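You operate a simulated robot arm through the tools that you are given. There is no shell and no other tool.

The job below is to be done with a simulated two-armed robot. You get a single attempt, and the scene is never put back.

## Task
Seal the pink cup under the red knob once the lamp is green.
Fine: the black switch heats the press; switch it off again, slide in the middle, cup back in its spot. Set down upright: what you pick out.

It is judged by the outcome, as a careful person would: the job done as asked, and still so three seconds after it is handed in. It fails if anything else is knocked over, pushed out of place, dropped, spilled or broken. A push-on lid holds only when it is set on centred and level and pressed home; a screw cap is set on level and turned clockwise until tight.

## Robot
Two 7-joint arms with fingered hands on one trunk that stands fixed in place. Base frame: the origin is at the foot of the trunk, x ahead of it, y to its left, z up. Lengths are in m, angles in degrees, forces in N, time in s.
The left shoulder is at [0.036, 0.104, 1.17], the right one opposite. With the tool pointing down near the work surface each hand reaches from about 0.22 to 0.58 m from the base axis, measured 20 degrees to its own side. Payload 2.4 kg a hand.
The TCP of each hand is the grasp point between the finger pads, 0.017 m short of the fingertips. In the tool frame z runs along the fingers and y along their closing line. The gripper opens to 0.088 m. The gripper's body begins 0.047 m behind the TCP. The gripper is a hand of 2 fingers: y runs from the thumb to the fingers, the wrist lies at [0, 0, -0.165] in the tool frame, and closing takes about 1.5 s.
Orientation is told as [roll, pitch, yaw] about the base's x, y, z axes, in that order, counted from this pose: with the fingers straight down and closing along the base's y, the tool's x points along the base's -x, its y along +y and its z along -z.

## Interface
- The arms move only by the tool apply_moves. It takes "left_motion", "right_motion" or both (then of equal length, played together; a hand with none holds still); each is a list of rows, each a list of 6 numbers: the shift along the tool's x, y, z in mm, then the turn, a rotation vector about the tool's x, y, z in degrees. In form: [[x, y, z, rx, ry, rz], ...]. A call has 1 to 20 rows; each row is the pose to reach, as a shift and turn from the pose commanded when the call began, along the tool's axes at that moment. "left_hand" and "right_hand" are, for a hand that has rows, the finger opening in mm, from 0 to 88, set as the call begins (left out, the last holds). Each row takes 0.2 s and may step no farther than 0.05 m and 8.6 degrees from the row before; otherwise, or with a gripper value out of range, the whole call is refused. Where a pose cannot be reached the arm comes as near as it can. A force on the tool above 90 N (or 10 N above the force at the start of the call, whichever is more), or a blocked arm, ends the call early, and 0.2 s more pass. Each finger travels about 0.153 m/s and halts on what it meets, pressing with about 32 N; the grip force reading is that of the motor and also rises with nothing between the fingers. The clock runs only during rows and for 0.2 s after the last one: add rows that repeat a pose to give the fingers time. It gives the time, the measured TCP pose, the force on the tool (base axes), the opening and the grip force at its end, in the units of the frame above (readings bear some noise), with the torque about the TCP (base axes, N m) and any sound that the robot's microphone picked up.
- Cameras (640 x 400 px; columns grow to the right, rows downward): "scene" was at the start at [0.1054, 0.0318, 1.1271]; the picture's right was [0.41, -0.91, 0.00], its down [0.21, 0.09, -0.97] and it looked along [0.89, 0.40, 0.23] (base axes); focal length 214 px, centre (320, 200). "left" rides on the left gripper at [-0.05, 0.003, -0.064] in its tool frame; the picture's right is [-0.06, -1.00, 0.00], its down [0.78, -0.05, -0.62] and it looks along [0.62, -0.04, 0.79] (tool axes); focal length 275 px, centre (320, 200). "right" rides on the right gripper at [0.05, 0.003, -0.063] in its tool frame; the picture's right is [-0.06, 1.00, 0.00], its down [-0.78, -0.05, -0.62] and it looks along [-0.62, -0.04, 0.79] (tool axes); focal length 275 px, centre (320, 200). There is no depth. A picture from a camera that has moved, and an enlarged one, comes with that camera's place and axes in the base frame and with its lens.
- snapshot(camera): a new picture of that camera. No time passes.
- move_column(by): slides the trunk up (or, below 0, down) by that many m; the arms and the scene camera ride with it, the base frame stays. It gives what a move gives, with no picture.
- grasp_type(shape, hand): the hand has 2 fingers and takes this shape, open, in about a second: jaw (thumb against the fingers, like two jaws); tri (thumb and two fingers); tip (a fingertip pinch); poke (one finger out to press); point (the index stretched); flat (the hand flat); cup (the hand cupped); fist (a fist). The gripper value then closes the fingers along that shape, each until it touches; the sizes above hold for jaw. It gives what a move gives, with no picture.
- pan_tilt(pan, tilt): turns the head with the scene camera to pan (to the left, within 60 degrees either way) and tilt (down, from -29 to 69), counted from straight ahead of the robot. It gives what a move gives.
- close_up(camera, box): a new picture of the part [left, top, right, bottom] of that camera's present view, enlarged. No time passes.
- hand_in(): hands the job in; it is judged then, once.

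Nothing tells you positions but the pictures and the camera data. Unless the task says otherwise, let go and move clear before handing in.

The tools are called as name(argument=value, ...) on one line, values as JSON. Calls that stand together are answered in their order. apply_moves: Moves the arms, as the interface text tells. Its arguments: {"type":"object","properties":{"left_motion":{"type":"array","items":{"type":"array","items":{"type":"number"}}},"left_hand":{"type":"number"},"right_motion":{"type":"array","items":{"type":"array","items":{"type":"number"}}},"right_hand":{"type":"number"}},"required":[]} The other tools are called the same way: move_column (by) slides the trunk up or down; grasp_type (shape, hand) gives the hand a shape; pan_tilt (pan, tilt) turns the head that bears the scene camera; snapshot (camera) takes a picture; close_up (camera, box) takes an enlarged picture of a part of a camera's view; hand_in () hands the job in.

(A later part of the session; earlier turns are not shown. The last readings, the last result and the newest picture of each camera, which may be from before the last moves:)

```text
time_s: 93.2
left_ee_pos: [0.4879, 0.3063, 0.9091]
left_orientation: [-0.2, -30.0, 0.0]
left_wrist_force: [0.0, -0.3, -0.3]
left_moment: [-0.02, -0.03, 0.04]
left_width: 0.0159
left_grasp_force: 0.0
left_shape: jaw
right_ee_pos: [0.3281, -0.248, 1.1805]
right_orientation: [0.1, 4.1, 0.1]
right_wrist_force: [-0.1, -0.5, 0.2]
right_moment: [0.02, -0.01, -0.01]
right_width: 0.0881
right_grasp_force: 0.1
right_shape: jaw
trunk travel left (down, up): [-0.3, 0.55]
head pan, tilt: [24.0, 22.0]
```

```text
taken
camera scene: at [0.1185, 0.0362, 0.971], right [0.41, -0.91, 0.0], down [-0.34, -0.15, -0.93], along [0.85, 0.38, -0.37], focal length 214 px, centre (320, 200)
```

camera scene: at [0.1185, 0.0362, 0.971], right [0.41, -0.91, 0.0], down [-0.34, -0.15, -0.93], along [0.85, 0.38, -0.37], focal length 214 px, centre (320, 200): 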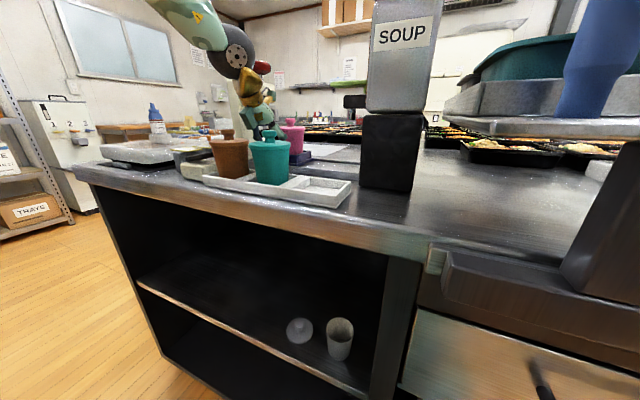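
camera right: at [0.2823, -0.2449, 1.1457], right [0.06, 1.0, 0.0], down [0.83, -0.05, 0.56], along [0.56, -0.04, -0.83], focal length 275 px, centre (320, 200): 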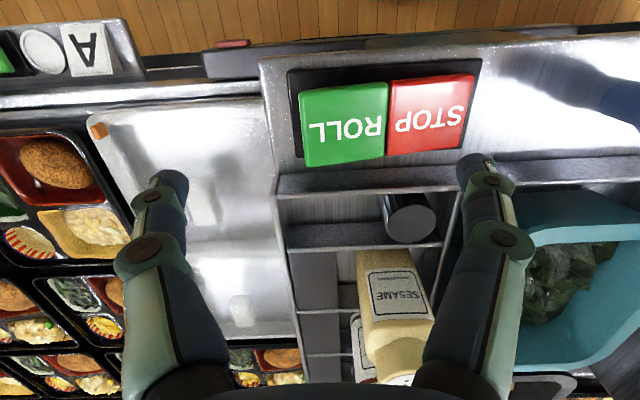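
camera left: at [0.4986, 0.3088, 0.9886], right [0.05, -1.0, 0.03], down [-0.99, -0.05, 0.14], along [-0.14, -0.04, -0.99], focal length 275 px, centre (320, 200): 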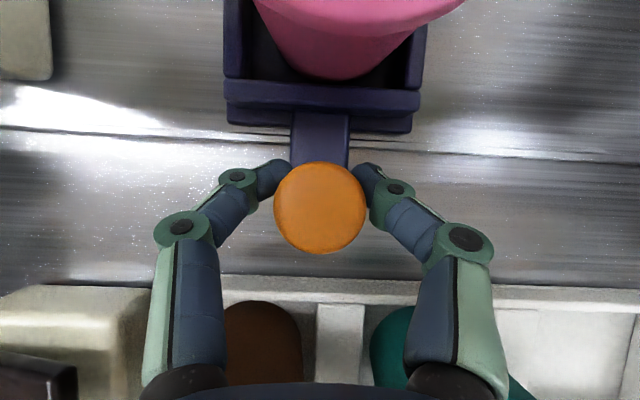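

The slide glides smoothly with the cup. I'll push another 50 mm and check the alignment under the press head.

apply_moves(left_motion=[[0, 6, 0, 0, 0, 0], [0, 13, 0, 0, 0, 0], [0, 21, 0, 0, 0, 0], [0, 29, 0, 0, 0, 0], [0, 37, 0, 0, 0, 0], [0, 44, 0, 0, 0, 0], [0, 50, 0, 0, 0, 0], [0, 50, 0, 0, 0, 0]])

snapshot(camera="left")

close_up(camera="scene", box=[220, 50, 330, 180])

```text
time_s: 95.0
left_ee_pos: [0.4876, 0.3579, 0.909]
left_orientation: [0.1, -30.0, 0.1]
left_wrist_force: [0.0, -0.6, -1.0]
left_moment: [0.02, 0.03, 0.01]
left_width: 0.0156
left_grasp_force: 0.1
left_shape: jaw
right_ee_pos: [0.3274, -0.2487, 1.181]
right_orientation: [0.0, 4.1, 0.1]
right_wrist_force: [-0.4, 0.4, 0.6]
right_moment: [0.01, 0.01, -0.02]
right_width: 0.0877
right_grasp_force: 0.0
right_shape: jaw
trunk travel left (down, up): [-0.3, 0.55]
head pan, tilt: [24.0, 22.0]
```

```text
taken
camera left: at [0.4984, 0.3592, 0.9888], right [0.05, -1.0, 0.03], down [-0.99, -0.05, 0.14], along [-0.14, -0.04, -0.99], focal length 275 px, centre (320, 200)
```

left: 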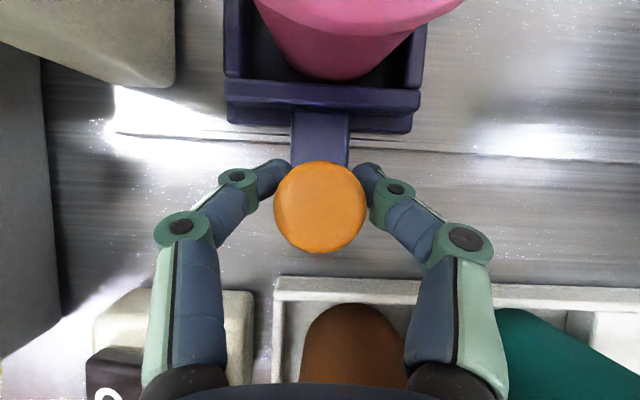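

```text
3.08 times, centred on (275, 115) of scene
camera zoom: at [0.1186, 0.0362, 0.971], right [0.41, -0.91, 0.0], down [-0.34, -0.15, -0.93], along [0.85, 0.38, -0.37], focal length 660 px, centre (458, 462)
```

zoom: 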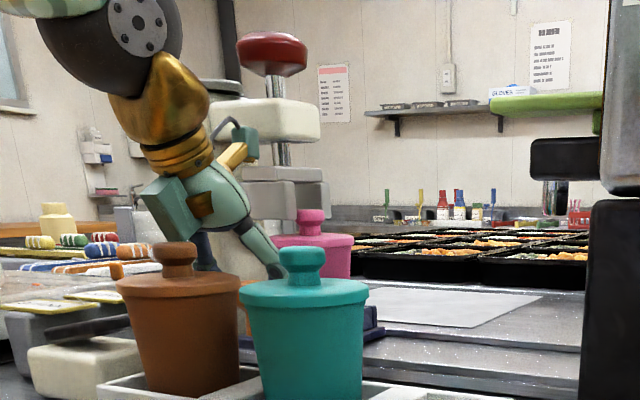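

close_up(camera="scene", box=[250, 55, 290, 125])

close_up(camera="scene", box=[255, 95, 295, 125])

```text
5.71 times, centred on (270, 90) of scene
camera zoom: at [0.1186, 0.0362, 0.971], right [0.41, -0.91, 0.0], down [-0.34, -0.15, -0.93], along [0.85, 0.38, -0.37], focal length 1226 px, centre (606, 829)
```

zoom: 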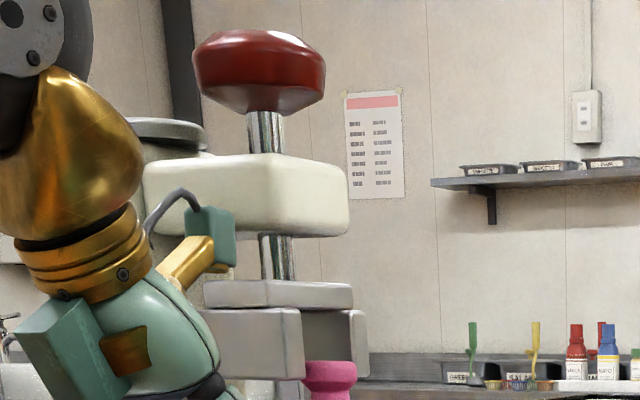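

```text
13.33 times, centred on (275, 110) of scene
camera zoom: at [0.1186, 0.0362, 0.971], right [0.41, -0.91, 0.0], down [-0.34, -0.15, -0.93], along [0.85, 0.38, -0.37], focal length 2860 px, centre (920, 1400)
```

zoom: 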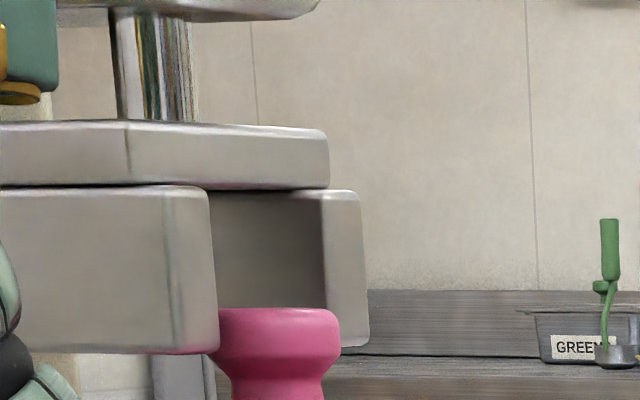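

The pink knob is entering the slot between the press head's two prongs. I'll push on by 6 mm at a time, watching force and clearance.

apply_moves(left_motion=[[0, 2, 0, 0, 0, 0], [0, 4, 0, 0, 0, 0], [0, 6, 0, 0, 0, 0], [0, 6, 0, 0, 0, 0]])

close_up(camera="scene", box=[255, 95, 295, 125])

```text
time_s: 96.0
left_ee_pos: [0.4872, 0.3634, 0.9094]
left_orientation: [-0.1, -30.1, 0.0]
left_wrist_force: [0.3, -1.4, -0.6]
left_moment: [-0.07, -0.01, 0.01]
left_width: 0.016
left_grasp_force: 0.1
left_shape: jaw
right_ee_pos: [0.3291, -0.2468, 1.1803]
right_orientation: [0.1, 4.1, 0.1]
right_wrist_force: [0.3, -0.6, -0.4]
right_moment: [0.0, 0.01, 0.01]
right_width: 0.0878
right_grasp_force: 0.1
right_shape: jaw
trunk travel left (down, up): [-0.3, 0.55]
head pan, tilt: [24.0, 22.0]
```

```text
13.33 times, centred on (275, 110) of scene
camera zoom: at [0.1186, 0.0362, 0.971], right [0.41, -0.91, 0.0], down [-0.34, -0.15, -0.93], along [0.85, 0.38, -0.37], focal length 2860 px, centre (920, 1400)
```

zoom: 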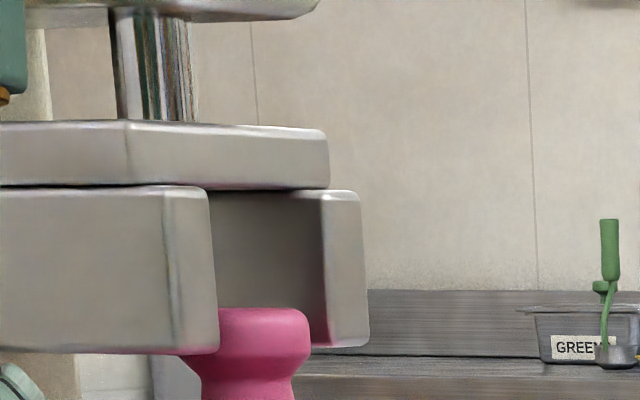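

It passes cleanly. I'll push the remaining ~12 mm in small steps.

apply_moves(left_motion=[[0, 2, 0, 0, 0, 0], [0, 4, 0, 0, 0, 0], [0, 6, 0, 0, 0, 0], [0, 6, 0, 0, 0, 0]])

apply_moves(left_motion=[[0, 2, 0, 0, 0, 0], [0, 4, 0, 0, 0, 0], [0, 6, 0, 0, 0, 0], [0, 6, 0, 0, 0, 0]])

snapshot(camera="left")

close_up(camera="scene", box=[255, 95, 295, 125])

```text
time_s: 97.0
left_ee_pos: [0.4871, 0.3698, 0.9094]
left_orientation: [-0.2, -30.0, 0.0]
left_wrist_force: [0.4, 0.3, -0.9]
left_moment: [0.0, 0.0, 0.01]
left_width: 0.0156
left_grasp_force: 0.0
left_shape: jaw
right_ee_pos: [0.3287, -0.247, 1.1795]
right_orientation: [0.1, 4.1, 0.1]
right_wrist_force: [-0.5, -0.2, 0.1]
right_moment: [-0.02, 0.0, 0.02]
right_width: 0.0881
right_grasp_force: 0.0
right_shape: jaw
trunk travel left (down, up): [-0.3, 0.55]
head pan, tilt: [24.0, 22.0]
```

```text
time_s: 98.0
left_ee_pos: [0.4881, 0.3756, 0.9085]
left_orientation: [-0.2, -30.0, 0.0]
left_wrist_force: [-0.6, -1.4, -0.4]
left_moment: [-0.01, 0.03, -0.04]
left_width: 0.0163
left_grasp_force: 0.1
left_shape: jaw
right_ee_pos: [0.328, -0.2485, 1.1816]
right_orientation: [0.1, 4.1, 0.0]
right_wrist_force: [0.8, 0.4, -0.4]
right_moment: [-0.04, 0.0, -0.03]
right_width: 0.0881
right_grasp_force: 0.1
right_shape: jaw
trunk travel left (down, up): [-0.3, 0.55]
head pan, tilt: [24.0, 22.0]
```

```text
taken
camera left: at [0.4992, 0.3772, 0.9891], right [0.05, -1.0, 0.03], down [-0.99, -0.05, 0.14], along [-0.14, -0.04, -0.99], focal length 275 px, centre (320, 200)
```

left: 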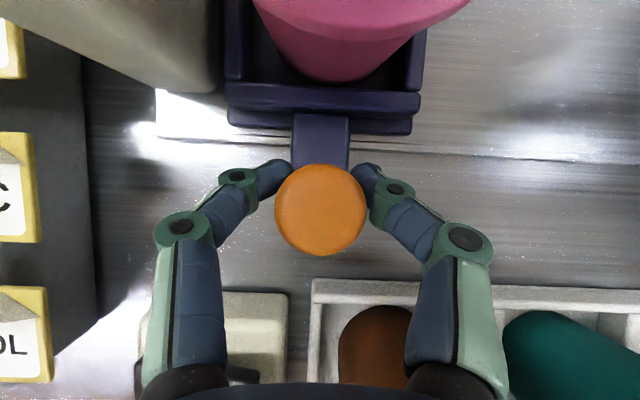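

```text
13.33 times, centred on (275, 110) of scene
camera zoom: at [0.1185, 0.0361, 0.971], right [0.41, -0.91, 0.0], down [-0.34, -0.15, -0.93], along [0.85, 0.38, -0.37], focal length 2860 px, centre (920, 1400)
```

zoom: 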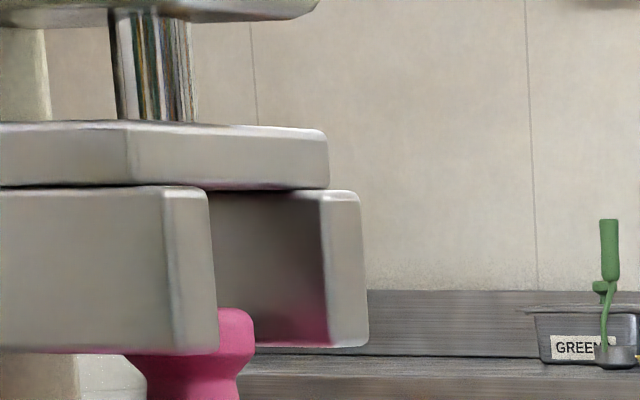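

The cup is centred under the ram to within about 1 mm. I'll let go of the orange knob and rise back away from it.

apply_moves(left_motion=[[0, 0, 0, 0, 0, 0], [0, 0, 0, 0, 0, 0], [0, 0, -5, 0, 0, 0], [0, 0, -15, 0, 0, 0], [0, 0, -35, 0, 0, 0], [0, 0, -60, 0, 0, 0], [0, 0, -85, 0, 0, 0], [0, 0, -110, 0, 0, 0], [0, 0, -110, 0, 0, 0]], left_hand=48)

snapshot(camera="left")

snapshot(camera="scene")

```text
time_s: 100.0
left_ee_pos: [0.4318, 0.3757, 1.0056]
left_orientation: [-0.2, -30.0, 0.0]
left_wrist_force: [-0.7, 0.5, 0.0]
left_moment: [0.01, 0.01, 0.01]
left_width: 0.0474
left_grasp_force: 0.0
left_shape: jaw
right_ee_pos: [0.3284, -0.2474, 1.1803]
right_orientation: [0.1, 4.1, 0.1]
right_wrist_force: [-0.4, 0.0, 0.6]
right_moment: [-0.01, -0.02, 0.01]
right_width: 0.0881
right_grasp_force: 0.0
right_shape: jaw
trunk travel left (down, up): [-0.3, 0.55]
head pan, tilt: [24.0, 22.0]
```

```text
taken
camera left: at [0.4437, 0.3776, 1.0851], right [0.05, -1.0, 0.03], down [-0.99, -0.05, 0.14], along [-0.14, -0.04, -0.99], focal length 275 px, centre (320, 200)
```

left: 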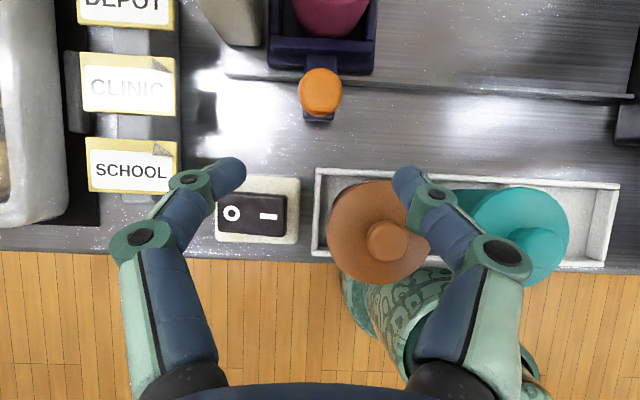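

```text
taken
camera scene: at [0.1185, 0.0363, 0.971], right [0.41, -0.91, 0.0], down [-0.34, -0.15, -0.93], along [0.85, 0.38, -0.37], focal length 214 px, centre (320, 200)
```

scene: 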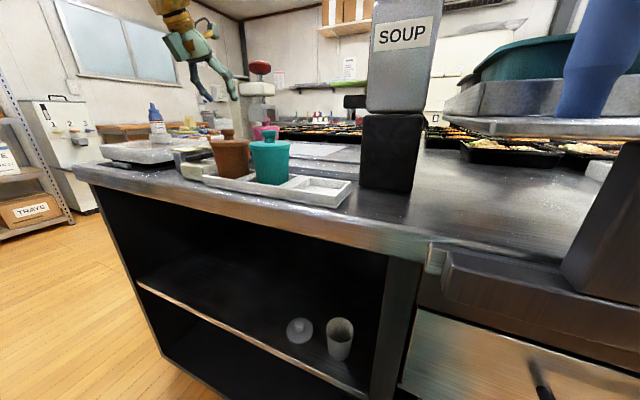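

The switch is clear in view: the I side is at about (0.403, 0.406) and O at y 0.434. I'll close the fingers and hover the fingertips above the I side.

apply_moves(left_motion=[[13.6, 6.6, 8.2, 0, 5, 0], [27.2, 13.2, 16.4, 0, 10, 0], [40.9, 19.8, 24.5, 0, 15, 0], [54.5, 26.3, 32.7, 0, 20, 0], [54.5, 26.3, 32.7, 0, 20, 0], [54.5, 26.3, 32.7, 0, 20, 0]], left_hand=0)

snapshot(camera="left")

close_up(camera="scene", box=[150, 60, 290, 190])

```text
time_s: 101.4
left_ee_pos: [0.4022, 0.4022, 0.9488]
left_orientation: [-0.1, -9.9, 0.0]
left_wrist_force: [0.1, 0.6, 0.2]
left_moment: [0.0, -0.03, -0.01]
left_width: 0.0
left_grasp_force: 32.1
left_shape: jaw
right_ee_pos: [0.3282, -0.2467, 1.1803]
right_orientation: [0.1, 4.1, 0.1]
right_wrist_force: [0.8, -0.3, 0.2]
right_moment: [-0.02, 0.0, -0.03]
right_width: 0.0876
right_grasp_force: 0.1
right_shape: jaw
trunk travel left (down, up): [-0.3, 0.55]
head pan, tilt: [24.0, 22.0]
```

```text
taken
camera left: at [0.44, 0.404, 1.0194], right [0.06, -1.0, 0.01], down [-0.88, -0.05, 0.47], along [-0.47, -0.04, -0.88], focal length 275 px, centre (320, 200)
```

left: 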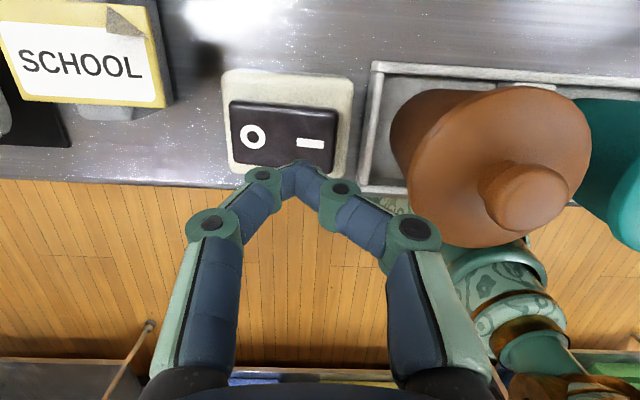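

```text
3.08 times, centred on (220, 125) of scene
camera zoom: at [0.1185, 0.0363, 0.971], right [0.41, -0.91, 0.0], down [-0.34, -0.15, -0.93], along [0.85, 0.38, -0.37], focal length 660 px, centre (628, 431)
```

zoom: 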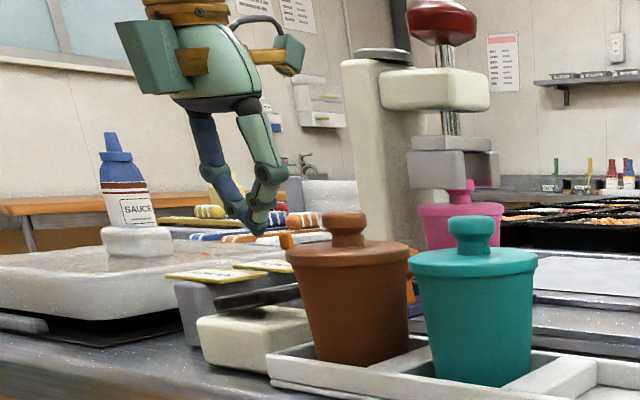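

The fingertips are lined up over the I side of the rocker. I'll descend to just above it and then press in 2 mm steps.

apply_moves(left_motion=[[2.1, 0, 12, 0, 0, 0], [4.2, 0, 24, 0, 0, 0], [6.3, 0, 36, 0, 0, 0], [6.3, 0, 36, 0, 0, 0]])

apply_moves(left_motion=[[0.35, 0, 2, 0, 0, 0], [0.7, 0, 4, 0, 0, 0], [0.7, 0, 4, 0, 0, 0]])

snapshot(camera="left")

close_up(camera="scene", box=[150, 60, 290, 190])

```text
time_s: 102.4
left_ee_pos: [0.4027, 0.4022, 0.9135]
left_orientation: [0.0, -10.2, 0.0]
left_wrist_force: [0.8, 0.1, 8.6]
left_moment: [0.05, 0.01, 0.02]
left_width: 0.0
left_grasp_force: 31.6
left_shape: jaw
right_ee_pos: [0.3278, -0.2467, 1.1808]
right_orientation: [0.1, 4.1, 0.1]
right_wrist_force: [0.8, 0.1, 0.1]
right_moment: [-0.03, -0.01, 0.0]
right_width: 0.088
right_grasp_force: 0.0
right_shape: jaw
trunk travel left (down, up): [-0.3, 0.55]
head pan, tilt: [24.0, 22.0]
```

```text
time_s: 103.2
left_ee_pos: [0.4004, 0.4004, 0.9103]
left_orientation: [0.0, -10.4, -0.1]
left_wrist_force: [7.0, 0.2, 28.9]
left_moment: [0.19, -0.1, -0.02]
left_width: 0.002
left_grasp_force: 31.9
left_shape: jaw
right_ee_pos: [0.3272, -0.2498, 1.1804]
right_orientation: [0.1, 4.0, 0.0]
right_wrist_force: [0.5, 0.2, 0.3]
right_moment: [-0.01, -0.02, -0.01]
right_width: 0.0879
right_grasp_force: 0.0
right_shape: jaw
trunk travel left (down, up): [-0.3, 0.55]
head pan, tilt: [24.0, 22.0]
```

```text
taken
camera left: at [0.4394, 0.4025, 0.9815], right [0.06, -1.0, 0.01], down [-0.88, -0.05, 0.47], along [-0.47, -0.04, -0.88], focal length 275 px, centre (320, 200)
```

left: 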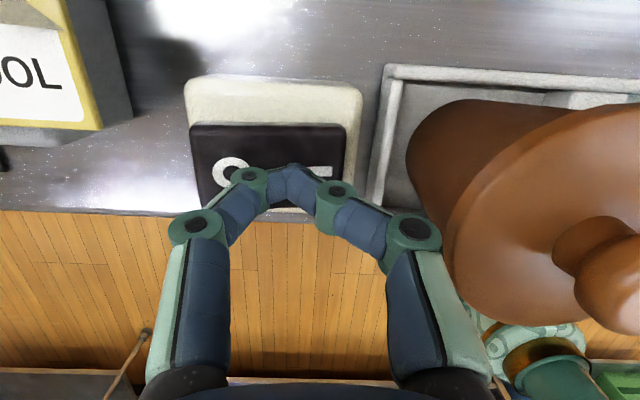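

```text
3.08 times, centred on (220, 125) of scene
camera zoom: at [0.1179, 0.0349, 0.9714], right [0.41, -0.91, 0.0], down [-0.34, -0.15, -0.93], along [0.85, 0.38, -0.37], focal length 660 px, centre (628, 431)
```

zoom: 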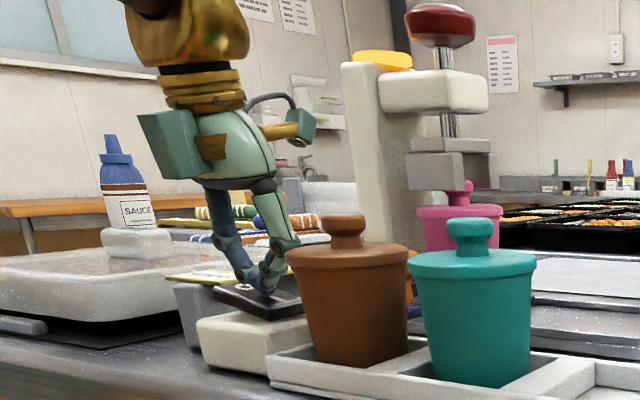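

The lamp on the press has turned amber, so the switch is on and heating. I'll lift the hand off the switch.

apply_moves(left_motion=[[-1, 0, -6, 0, 0, 0], [-5, 0, -28, 0, 0, 0], [-8.7, 0, -50, 0, 0, 0], [-14, 0, -80, 0, 0, 0], [-14, 0, -80, 0, 0, 0]])

snapshot(camera="left")

close_up(camera="scene", box=[150, 60, 290, 190])

```text
time_s: 104.4
left_ee_pos: [0.4008, 0.4027, 0.9915]
left_orientation: [-0.1, -10.0, 0.1]
left_wrist_force: [0.2, -0.4, -0.2]
left_moment: [0.02, 0.04, -0.02]
left_width: 0.0008
left_grasp_force: 32.0
left_shape: jaw
right_ee_pos: [0.3284, -0.2475, 1.1798]
right_orientation: [0.2, 4.2, 0.2]
right_wrist_force: [-0.3, 0.6, 0.9]
right_moment: [0.02, 0.0, -0.03]
right_width: 0.0882
right_grasp_force: 0.1
right_shape: jaw
trunk travel left (down, up): [-0.3, 0.55]
head pan, tilt: [24.0, 22.0]
```

```text
taken
camera left: at [0.439, 0.4052, 1.0617], right [0.06, -1.0, 0.01], down [-0.88, -0.05, 0.47], along [-0.47, -0.04, -0.88], focal length 275 px, centre (320, 200)
```

left: 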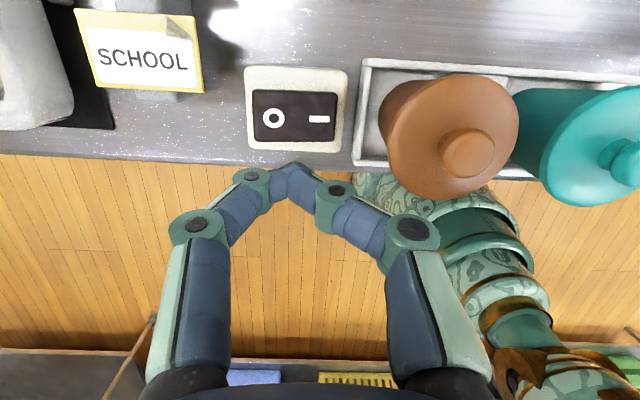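

```text
3.08 times, centred on (220, 125) of scene
camera zoom: at [0.1185, 0.0362, 0.971], right [0.41, -0.91, 0.0], down [-0.34, -0.15, -0.93], along [0.85, 0.38, -0.37], focal length 660 px, centre (628, 431)
```

zoom: 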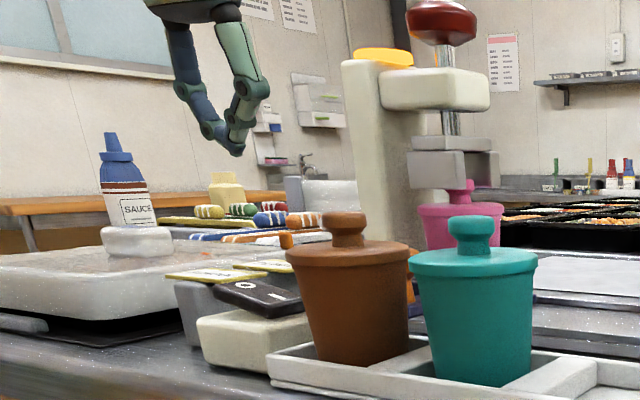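

The rocker stayed on and the lamp is amber. While it heats, I'll raise the trunk 0.1 m and position the closed fingertips above the red knob.

move_column(by=0.1)

apply_moves(left_motion=[[0, -7, -15, 0, -5, 0], [0, -14, -30, 0, -10, 0], [0, -21, -45, 0, -15, 0], [0, -28, -60, 0, -20, 0], [0, -28, -60, 0, -20, 0]])

snapshot(camera="left")

snapshot(camera="scene")

```text
time_s: 105.7
left_ee_pos: [0.4011, 0.4017, 1.0884]
left_orientation: [-0.1, -10.0, -0.1]
left_wrist_force: [-0.3, 0.2, -0.7]
left_moment: [0.02, 0.01, 0.01]
left_width: 0.0005
left_grasp_force: 31.9
left_shape: jaw
right_ee_pos: [0.3284, -0.2468, 1.2796]
right_orientation: [0.1, 4.1, 0.0]
right_wrist_force: [-0.4, 0.7, 0.4]
right_moment: [0.01, 0.01, 0.0]
right_width: 0.0878
right_grasp_force: 0.1
right_shape: jaw
trunk travel left (down, up): [-0.4, 0.45]
head pan, tilt: [24.0, 22.0]
```

```text
time_s: 106.9
left_ee_pos: [0.3901, 0.3732, 1.1495]
left_orientation: [-0.2, -30.0, 0.0]
left_wrist_force: [0.0, 0.0, 0.2]
left_moment: [-0.02, -0.03, 0.03]
left_width: 0.0007
left_grasp_force: 31.9
left_shape: jaw
right_ee_pos: [0.3259, -0.2481, 1.2796]
right_orientation: [0.1, 4.1, 0.1]
right_wrist_force: [-0.4, -0.7, 0.5]
right_moment: [0.0, 0.02, 0.01]
right_width: 0.0879
right_grasp_force: 0.1
right_shape: jaw
trunk travel left (down, up): [-0.4, 0.45]
head pan, tilt: [24.0, 22.0]
```

```text
taken
camera left: at [0.4015, 0.3758, 1.2286], right [0.05, -1.0, 0.03], down [-0.99, -0.05, 0.14], along [-0.14, -0.04, -0.99], focal length 275 px, centre (320, 200)
```

left: 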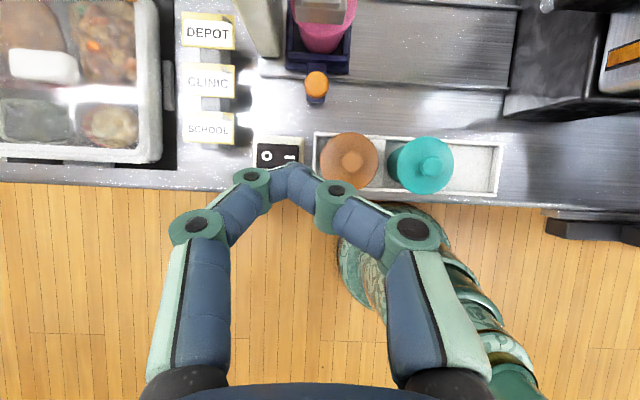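

```text
taken
camera scene: at [0.1154, 0.0363, 1.0715], right [0.41, -0.91, 0.0], down [-0.34, -0.15, -0.93], along [0.85, 0.38, -0.37], focal length 214 px, centre (320, 200)
```

scene: 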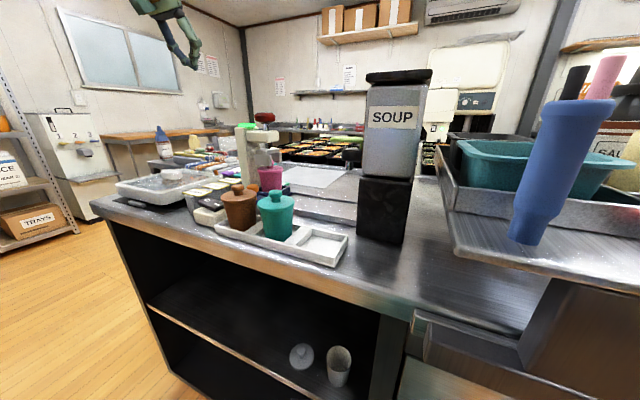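

The lamp appears to be green now; I'll zoom to confirm and locate the red knob accurately.

close_up(camera="scene", box=[225, 105, 305, 195])

```text
4.44 times, centred on (265, 150) of scene
camera zoom: at [0.1154, 0.0363, 1.0715], right [0.41, -0.91, 0.0], down [-0.34, -0.15, -0.93], along [0.85, 0.38, -0.37], focal length 953 px, centre (564, 422)
```

zoom: 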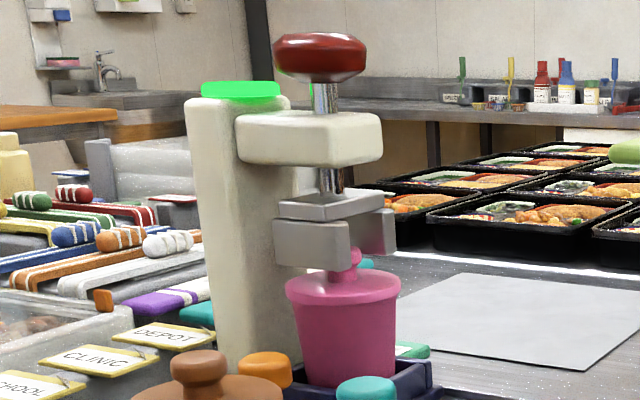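

The lamp is green. I'll bring the fingertips over the red knob at (0.555, 0.373), its top at about 1.074.

apply_moves(left_motion=[[-27.3, 0, 18.1, 0, -1, 0], [-54.6, 0, 36.2, 0, -2, 0], [-81.9, 0, 54.2, 0, -3, 0], [-109.2, 0, 72.3, 0, -4, 0], [-136.5, 0, 90.4, 0, -5, 0], [-136.5, 0, 90.4, 0, -5, 0]])

snapshot(camera="left")

close_up(camera="scene", box=[225, 85, 315, 195])

```text
time_s: 108.3
left_ee_pos: [0.5534, 0.3741, 1.1396]
left_orientation: [-0.2, -35.1, 0.0]
left_wrist_force: [-0.4, 0.6, 0.3]
left_moment: [0.01, -0.03, 0.0]
left_width: 0.0008
left_grasp_force: 31.9
left_shape: jaw
right_ee_pos: [0.3265, -0.2479, 1.2806]
right_orientation: [0.1, 4.0, 0.1]
right_wrist_force: [0.4, 0.6, 0.3]
right_moment: [-0.04, 0.0, 0.0]
right_width: 0.0879
right_grasp_force: 0.1
right_shape: jaw
trunk travel left (down, up): [-0.4, 0.45]
head pan, tilt: [24.0, 22.0]
```

```text
taken
camera left: at [0.5582, 0.3762, 1.219], right [0.05, -1.0, 0.04], down [-1.0, -0.05, 0.06], along [-0.05, -0.04, -1.0], focal length 275 px, centre (320, 200)
```

left: 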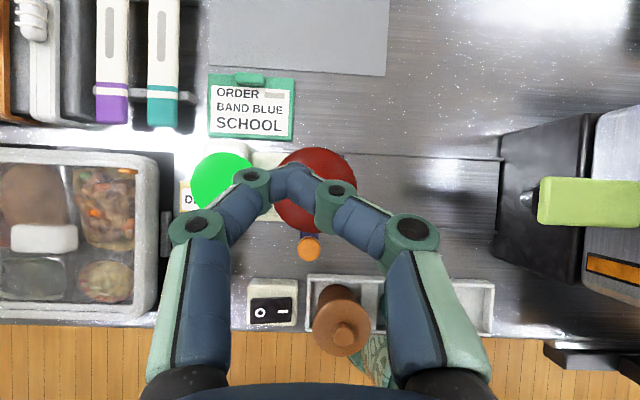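

```text
3.64 times, centred on (270, 140) of scene
camera zoom: at [0.1154, 0.0363, 1.0715], right [0.41, -0.91, 0.0], down [-0.34, -0.15, -0.93], along [0.85, 0.38, -0.37], focal length 780 px, centre (502, 418)
```

zoom: 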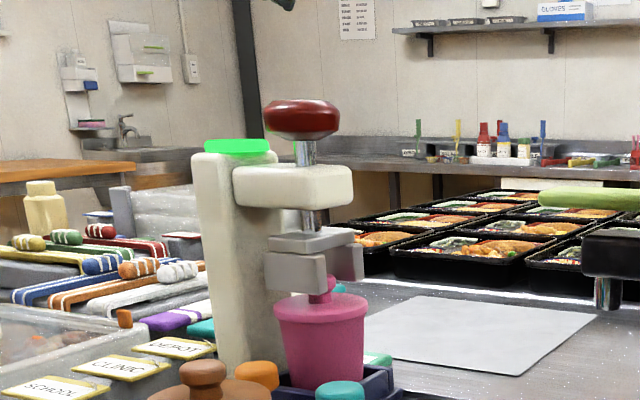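

The tips are over the knob. I'll descend to just above it.

apply_moves(left_motion=[[8.2, -0.5, 11.7, 0, 0, 0], [16.5, -1, 23.5, 0, 0, 0], [23.5, -1, 33.6, 0, 0, 0], [23.5, -1, 33.6, 0, 0, 0]])

apply_moves(left_motion=[[1.15, 0, 1.64, 0, 0, 0], [2.3, 0, 3.3, 0, 0, 0], [2.3, 0, 3.3, 0, 0, 0]])

apply_moves(left_motion=[[1.15, 0, 1.64, 0, 0, 0], [2.3, 0, 3.3, 0, 0, 0], [2.3, 0, 3.3, 0, 0, 0]])

close_up(camera="scene", box=[225, 85, 315, 195])

```text
time_s: 109.3
left_ee_pos: [0.5544, 0.3724, 1.0977]
left_orientation: [-0.1, -35.0, 0.1]
left_wrist_force: [0.3, 0.2, 0.1]
left_moment: [-0.01, 0.02, -0.01]
left_width: 0.0007
left_grasp_force: 31.7
left_shape: jaw
right_ee_pos: [0.327, -0.2468, 1.2818]
right_orientation: [0.1, 4.1, 0.1]
right_wrist_force: [0.0, 0.0, -0.6]
right_moment: [0.02, -0.01, 0.03]
right_width: 0.0878
right_grasp_force: 0.0
right_shape: jaw
trunk travel left (down, up): [-0.4, 0.45]
head pan, tilt: [24.0, 22.0]
```

```text
time_s: 110.1
left_ee_pos: [0.554, 0.3726, 1.0941]
left_orientation: [0.0, -35.0, 0.0]
left_wrist_force: [0.3, -0.2, -0.6]
left_moment: [0.01, 0.0, 0.01]
left_width: 0.0007
left_grasp_force: 32.3
left_shape: jaw
right_ee_pos: [0.3276, -0.2471, 1.2805]
right_orientation: [0.1, 4.1, 0.1]
right_wrist_force: [0.2, 0.0, 0.0]
right_moment: [0.0, 0.01, 0.02]
right_width: 0.0879
right_grasp_force: 0.1
right_shape: jaw
trunk travel left (down, up): [-0.4, 0.45]
head pan, tilt: [24.0, 22.0]
```

```text
time_s: 110.9
left_ee_pos: [0.5551, 0.3727, 1.0906]
left_orientation: [-0.1, -34.9, 0.0]
left_wrist_force: [0.1, -0.1, 0.3]
left_moment: [-0.01, 0.03, -0.01]
left_width: 0.0005
left_grasp_force: 32.0
left_shape: jaw
right_ee_pos: [0.3287, -0.248, 1.2791]
right_orientation: [0.1, 4.1, 0.1]
right_wrist_force: [-0.4, 0.0, -0.1]
right_moment: [-0.02, 0.03, 0.0]
right_width: 0.0877
right_grasp_force: 0.1
right_shape: jaw
trunk travel left (down, up): [-0.4, 0.45]
head pan, tilt: [24.0, 22.0]
```

```text
3.64 times, centred on (270, 140) of scene
camera zoom: at [0.1155, 0.0363, 1.0715], right [0.41, -0.91, 0.0], down [-0.34, -0.15, -0.93], along [0.85, 0.38, -0.37], focal length 780 px, centre (502, 418)
```

zoom: 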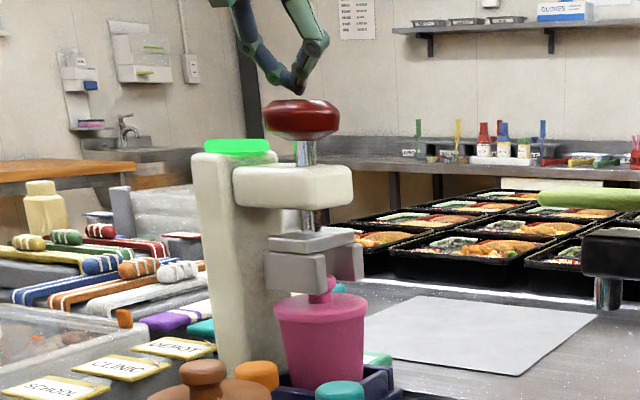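

The fingertips are a few mm above the knob. I'll press down in 4 mm steps.

apply_moves(left_motion=[[1.15, 0, 1.64, 0, 0, 0], [2.3, 0, 3.3, 0, 0, 0], [2.3, 0, 3.3, 0, 0, 0]])

apply_moves(left_motion=[[1.15, 0, 1.64, 0, 0, 0], [2.3, 0, 3.3, 0, 0, 0], [2.3, 0, 3.3, 0, 0, 0]])

close_up(camera="scene", box=[225, 85, 315, 195])

```text
time_s: 111.7
left_ee_pos: [0.5542, 0.3734, 1.0865]
left_orientation: [-0.1, -35.1, 0.0]
left_wrist_force: [0.4, 0.4, 1.2]
left_moment: [0.01, 0.01, 0.02]
left_width: 0.0008
left_grasp_force: 32.1
left_shape: jaw
right_ee_pos: [0.3274, -0.248, 1.281]
right_orientation: [0.0, 4.0, 0.0]
right_wrist_force: [0.1, 0.4, -0.2]
right_moment: [0.01, 0.01, 0.0]
right_width: 0.0881
right_grasp_force: 0.0
right_shape: jaw
trunk travel left (down, up): [-0.4, 0.45]
head pan, tilt: [24.0, 22.0]
```

```text
time_s: 112.5
left_ee_pos: [0.5548, 0.3727, 1.0809]
left_orientation: [-0.1, -35.1, -0.1]
left_wrist_force: [-0.2, 1.0, 1.6]
left_moment: [0.02, 0.0, -0.01]
left_width: 0.0007
left_grasp_force: 32.0
left_shape: jaw
right_ee_pos: [0.3277, -0.2471, 1.2799]
right_orientation: [0.1, 4.0, 0.1]
right_wrist_force: [-1.1, -0.1, -0.2]
right_moment: [0.0, 0.03, -0.03]
right_width: 0.0878
right_grasp_force: 0.0
right_shape: jaw
trunk travel left (down, up): [-0.4, 0.45]
head pan, tilt: [24.0, 22.0]
```

```text
3.64 times, centred on (270, 140) of scene
camera zoom: at [0.1153, 0.0363, 1.0715], right [0.41, -0.91, 0.0], down [-0.34, -0.15, -0.93], along [0.85, 0.38, -0.37], focal length 780 px, centre (502, 418)
```

zoom: 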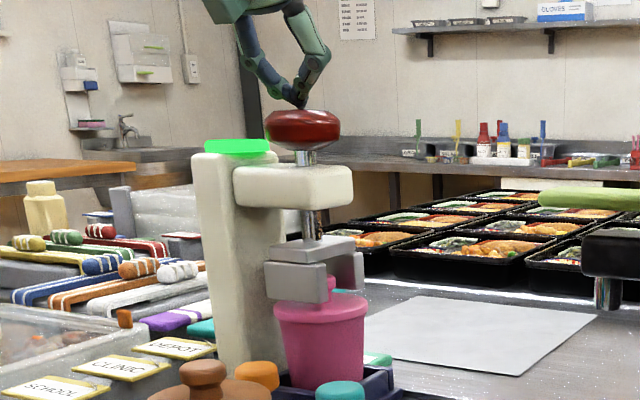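

The ram follows with little force and the lamp is still green. I'll continue pressing.

apply_moves(left_motion=[[1.15, 0, 1.64, 0, 0, 0], [2.3, 0, 3.3, 0, 0, 0], [2.3, 0, 3.3, 0, 0, 0]])

apply_moves(left_motion=[[1.15, 0, 1.64, 0, 0, 0], [2.3, 0, 3.3, 0, 0, 0], [2.3, 0, 3.3, 0, 0, 0]])

close_up(camera="scene", box=[225, 85, 315, 195])

```text
time_s: 113.3
left_ee_pos: [0.5536, 0.3724, 1.0784]
left_orientation: [-0.1, -35.0, 0.0]
left_wrist_force: [1.5, 1.7, 3.0]
left_moment: [-0.02, -0.01, -0.01]
left_width: 0.0009
left_grasp_force: 32.0
left_shape: jaw
right_ee_pos: [0.3271, -0.2481, 1.2802]
right_orientation: [0.2, 4.1, 0.1]
right_wrist_force: [0.3, -0.4, -0.6]
right_moment: [0.01, -0.03, -0.04]
right_width: 0.0877
right_grasp_force: 0.1
right_shape: jaw
trunk travel left (down, up): [-0.4, 0.45]
head pan, tilt: [24.0, 22.0]
heard: click
```

```text
time_s: 114.1
left_ee_pos: [0.5546, 0.3718, 1.0754]
left_orientation: [0.0, -35.4, -0.1]
left_wrist_force: [4.3, 3.3, 17.9]
left_moment: [0.19, -0.19, 0.02]
left_width: 0.0009
left_grasp_force: 31.4
left_shape: jaw
right_ee_pos: [0.3245, -0.2476, 1.2797]
right_orientation: [0.0, 4.1, 0.1]
right_wrist_force: [-0.3, -0.8, -0.6]
right_moment: [0.01, 0.01, 0.02]
right_width: 0.0878
right_grasp_force: 0.0
right_shape: jaw
trunk travel left (down, up): [-0.4, 0.45]
head pan, tilt: [24.0, 22.0]
```

```text
3.64 times, centred on (270, 140) of scene
camera zoom: at [0.1145, 0.0358, 1.0718], right [0.41, -0.91, 0.0], down [-0.34, -0.15, -0.93], along [0.85, 0.38, -0.37], focal length 780 px, centre (502, 418)
```

zoom: 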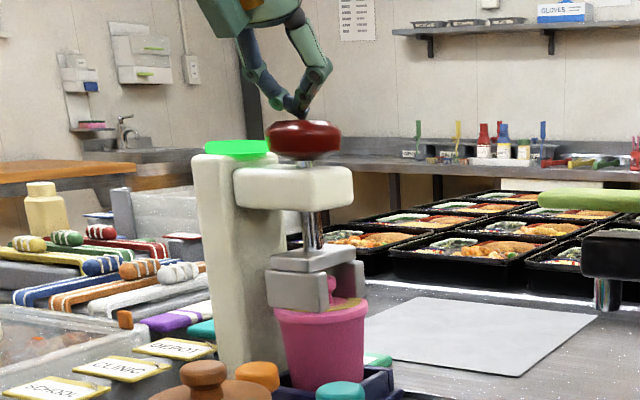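

A click was heard and the ram has bottomed (18 N). I'll zoom in on the cup to check the seal.

close_up(camera="scene", box=[255, 140, 295, 190])

```text
8.00 times, centred on (275, 165) of scene
camera zoom: at [0.1145, 0.0358, 1.0718], right [0.41, -0.91, 0.0], down [-0.34, -0.15, -0.93], along [0.85, 0.38, -0.37], focal length 1716 px, centre (680, 480)
```

zoom: 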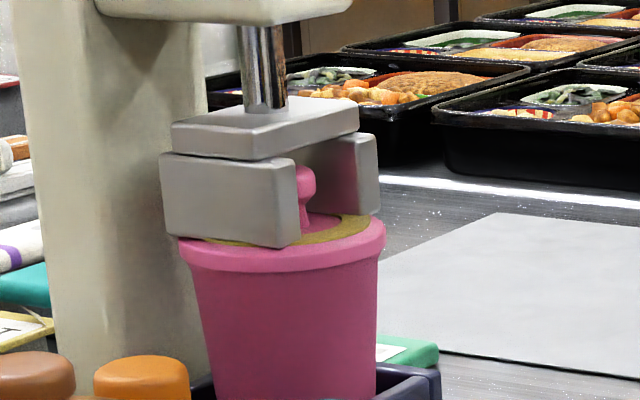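

A golden seal ring has appeared on the lid: it is sealed. I'll release the knob by raising the hand.

apply_moves(left_motion=[[-2.3, 0, -3.3, 0, 0, 0], [-5.7, 0, -8.2, 0, 0, 0], [-11.5, 0, -16.4, 0, 0, 0], [-20, 0, -28.6, 0, 0, 0], [-29, 0, -41.4, 0, 0, 0], [-40, 0, -57, 0, 0, 0], [-40, 0, -57, 0, 0, 0]])

close_up(camera="scene", box=[225, 85, 315, 195])

snapshot(camera="left")

```text
time_s: 115.7
left_ee_pos: [0.554, 0.3721, 1.1436]
left_orientation: [-0.1, -35.1, 0.1]
left_wrist_force: [0.1, 0.1, 0.3]
left_moment: [0.0, -0.05, -0.04]
left_width: 0.0004
left_grasp_force: 31.7
left_shape: jaw
right_ee_pos: [0.3275, -0.247, 1.2803]
right_orientation: [0.1, 4.1, 0.2]
right_wrist_force: [0.0, -0.5, 0.3]
right_moment: [0.0, -0.03, -0.04]
right_width: 0.0878
right_grasp_force: 0.1
right_shape: jaw
trunk travel left (down, up): [-0.4, 0.45]
head pan, tilt: [24.0, 22.0]
```

```text
3.64 times, centred on (270, 140) of scene
camera zoom: at [0.1154, 0.0363, 1.0715], right [0.41, -0.91, 0.0], down [-0.34, -0.15, -0.93], along [0.85, 0.38, -0.37], focal length 780 px, centre (502, 418)
```

zoom: 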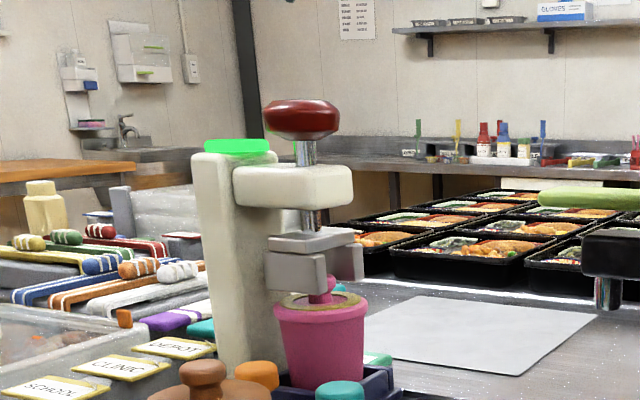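

```text
taken
camera left: at [0.5587, 0.3742, 1.2237], right [0.05, -1.0, 0.04], down [-1.0, -0.05, 0.06], along [-0.05, -0.04, -1.0], focal length 275 px, centre (320, 200)
```

left: 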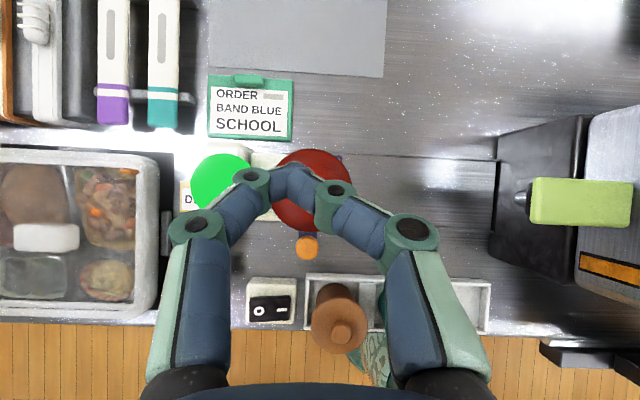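

The ram has sprung back with the lamp still on. Now I'll go back to the switch to turn it off, first moving the hand back away from the press.

apply_moves(left_motion=[[24.9, 12.8, -17.4, 0, 5, 0], [49.8, 25.6, -34.9, 0, 10, 0], [74.7, 38.4, -52.3, 0, 15, 0], [99.6, 51.2, -69.8, 0, 20, 0], [124.5, 64, -87.2, 0, 25, 0], [124.5, 64, -87.2, 0, 25, 0]])

move_column(by=-0.1)

snapshot(camera="left")

snapshot(camera="right")

```text
time_s: 117.1
left_ee_pos: [0.4028, 0.4361, 1.1458]
left_orientation: [-0.1, -10.0, 0.0]
left_wrist_force: [0.3, 1.3, 0.1]
left_moment: [0.01, 0.0, 0.0]
left_width: 0.0006
left_grasp_force: 31.6
left_shape: jaw
right_ee_pos: [0.3271, -0.2471, 1.2788]
right_orientation: [0.1, 4.1, 0.0]
right_wrist_force: [-0.4, 0.5, 0.3]
right_moment: [0.02, -0.03, -0.01]
right_width: 0.088
right_grasp_force: 0.0
right_shape: jaw
trunk travel left (down, up): [-0.4, 0.45]
head pan, tilt: [24.0, 22.0]
```

```text
time_s: 118.5
left_ee_pos: [0.4028, 0.4365, 1.0437]
left_orientation: [0.0, -10.1, 0.0]
left_wrist_force: [0.6, -0.3, 0.4]
left_moment: [0.03, 0.0, 0.03]
left_width: 0.0005
left_grasp_force: 32.0
left_shape: jaw
right_ee_pos: [0.3274, -0.2481, 1.1804]
right_orientation: [0.1, 4.1, -0.1]
right_wrist_force: [0.1, 0.5, 0.4]
right_moment: [-0.02, -0.01, -0.04]
right_width: 0.0879
right_grasp_force: 0.0
right_shape: jaw
trunk travel left (down, up): [-0.3, 0.55]
head pan, tilt: [24.0, 22.0]
```

```text
taken
camera left: at [0.4402, 0.4387, 1.114], right [0.06, -1.0, 0.01], down [-0.88, -0.05, 0.47], along [-0.47, -0.04, -0.88], focal length 275 px, centre (320, 200)
```

left: 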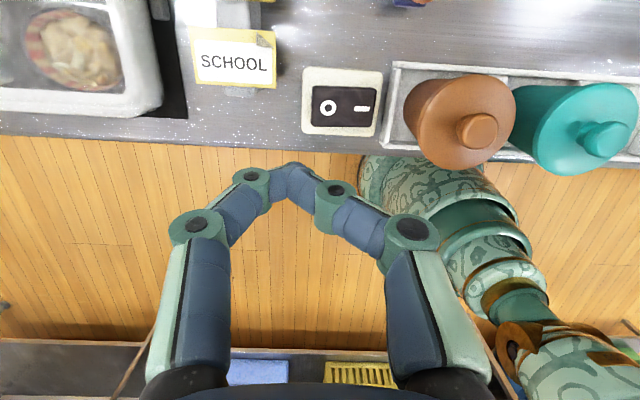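

```text
taken
camera right: at [0.2821, -0.2449, 1.2458], right [0.06, 1.0, 0.0], down [0.83, -0.05, 0.56], along [0.56, -0.04, -0.83], focal length 275 px, centre (320, 200)
```

right: 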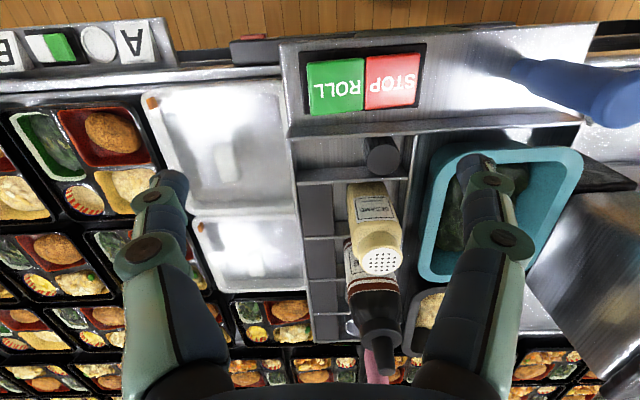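

The switch is well in view: O at about y 0.429. I'll shift 5 mm right, descend and press the O side.

apply_moves(left_motion=[[5.4, -5, 30.8, 0, 0, 0], [10.8, -5, 61.6, 0, 0, 0], [16.3, -5, 92.3, 0, 0, 0], [21.7, -5, 123.1, 0, 0, 0], [21.7, -5, 123.1, 0, 0, 0]])

snapshot(camera="left")

close_up(camera="scene", box=[150, 60, 290, 190])

```text
time_s: 119.7
left_ee_pos: [0.4027, 0.4324, 0.9178]
left_orientation: [0.0, -10.1, 0.0]
left_wrist_force: [0.3, -0.6, 0.6]
left_moment: [0.02, 0.0, -0.01]
left_width: 0.0006
left_grasp_force: 31.5
left_shape: jaw
right_ee_pos: [0.3268, -0.2476, 1.18]
right_orientation: [0.1, 4.0, 0.1]
right_wrist_force: [0.6, 0.7, -0.5]
right_moment: [-0.02, 0.0, 0.0]
right_width: 0.0877
right_grasp_force: 0.0
right_shape: jaw
trunk travel left (down, up): [-0.3, 0.55]
head pan, tilt: [24.0, 22.0]
```

```text
taken
camera left: at [0.441, 0.4339, 0.9879], right [0.06, -1.0, 0.01], down [-0.88, -0.05, 0.47], along [-0.47, -0.04, -0.88], focal length 275 px, centre (320, 200)
```

left: 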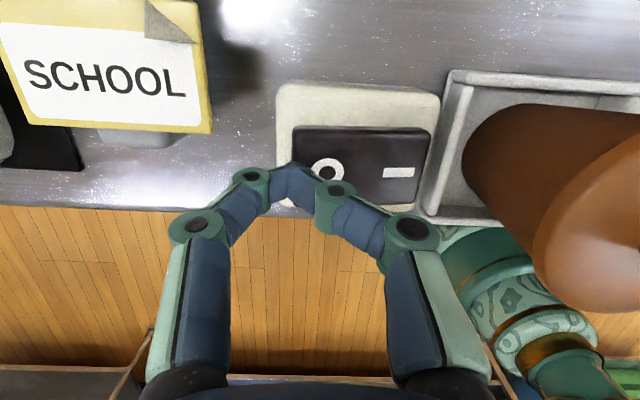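

```text
3.08 times, centred on (220, 125) of scene
camera zoom: at [0.1185, 0.0363, 0.9711], right [0.41, -0.91, 0.0], down [-0.34, -0.15, -0.93], along [0.85, 0.38, -0.37], focal length 660 px, centre (628, 431)
```

zoom: 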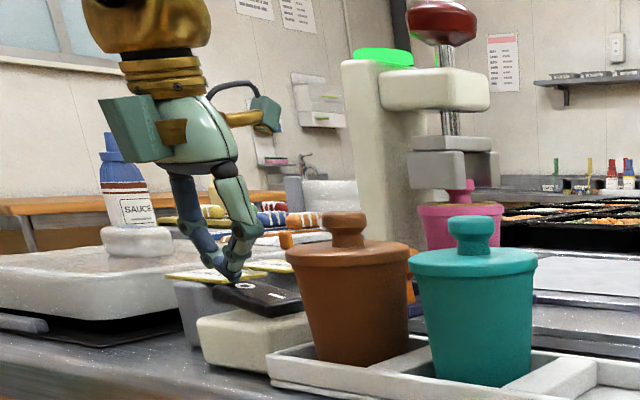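

The closed fingertips actually meet about 8 mm left of the tool axis, near the rocker's outer edge. I'll shift 8 mm right before pressing.

apply_moves(left_motion=[[-0.7, 0, -4, 0, 0, 0], [-0.7, -8, -4, 0, 0, 0], [-0.7, -8, -4, 0, 0, 0]])

snapshot(camera="left")

```text
time_s: 120.5
left_ee_pos: [0.4018, 0.4257, 0.9218]
left_orientation: [0.0, -9.9, -0.1]
left_wrist_force: [0.5, 0.3, 0.4]
left_moment: [-0.01, 0.01, 0.01]
left_width: 0.0002
left_grasp_force: 32.3
left_shape: jaw
right_ee_pos: [0.3275, -0.2468, 1.1795]
right_orientation: [0.1, 4.1, 0.1]
right_wrist_force: [0.9, 0.2, -1.0]
right_moment: [0.0, -0.01, 0.0]
right_width: 0.0878
right_grasp_force: 0.1
right_shape: jaw
trunk travel left (down, up): [-0.3, 0.55]
head pan, tilt: [24.0, 22.0]
```

```text
taken
camera left: at [0.4402, 0.4261, 0.9932], right [0.06, -1.0, 0.01], down [-0.88, -0.05, 0.47], along [-0.47, -0.04, -0.88], focal length 275 px, centre (320, 200)
```

left: 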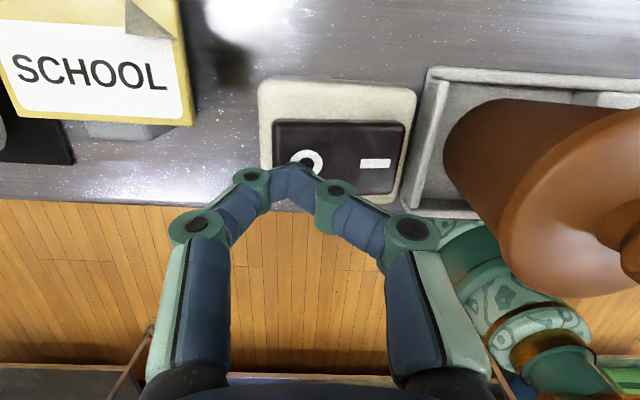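

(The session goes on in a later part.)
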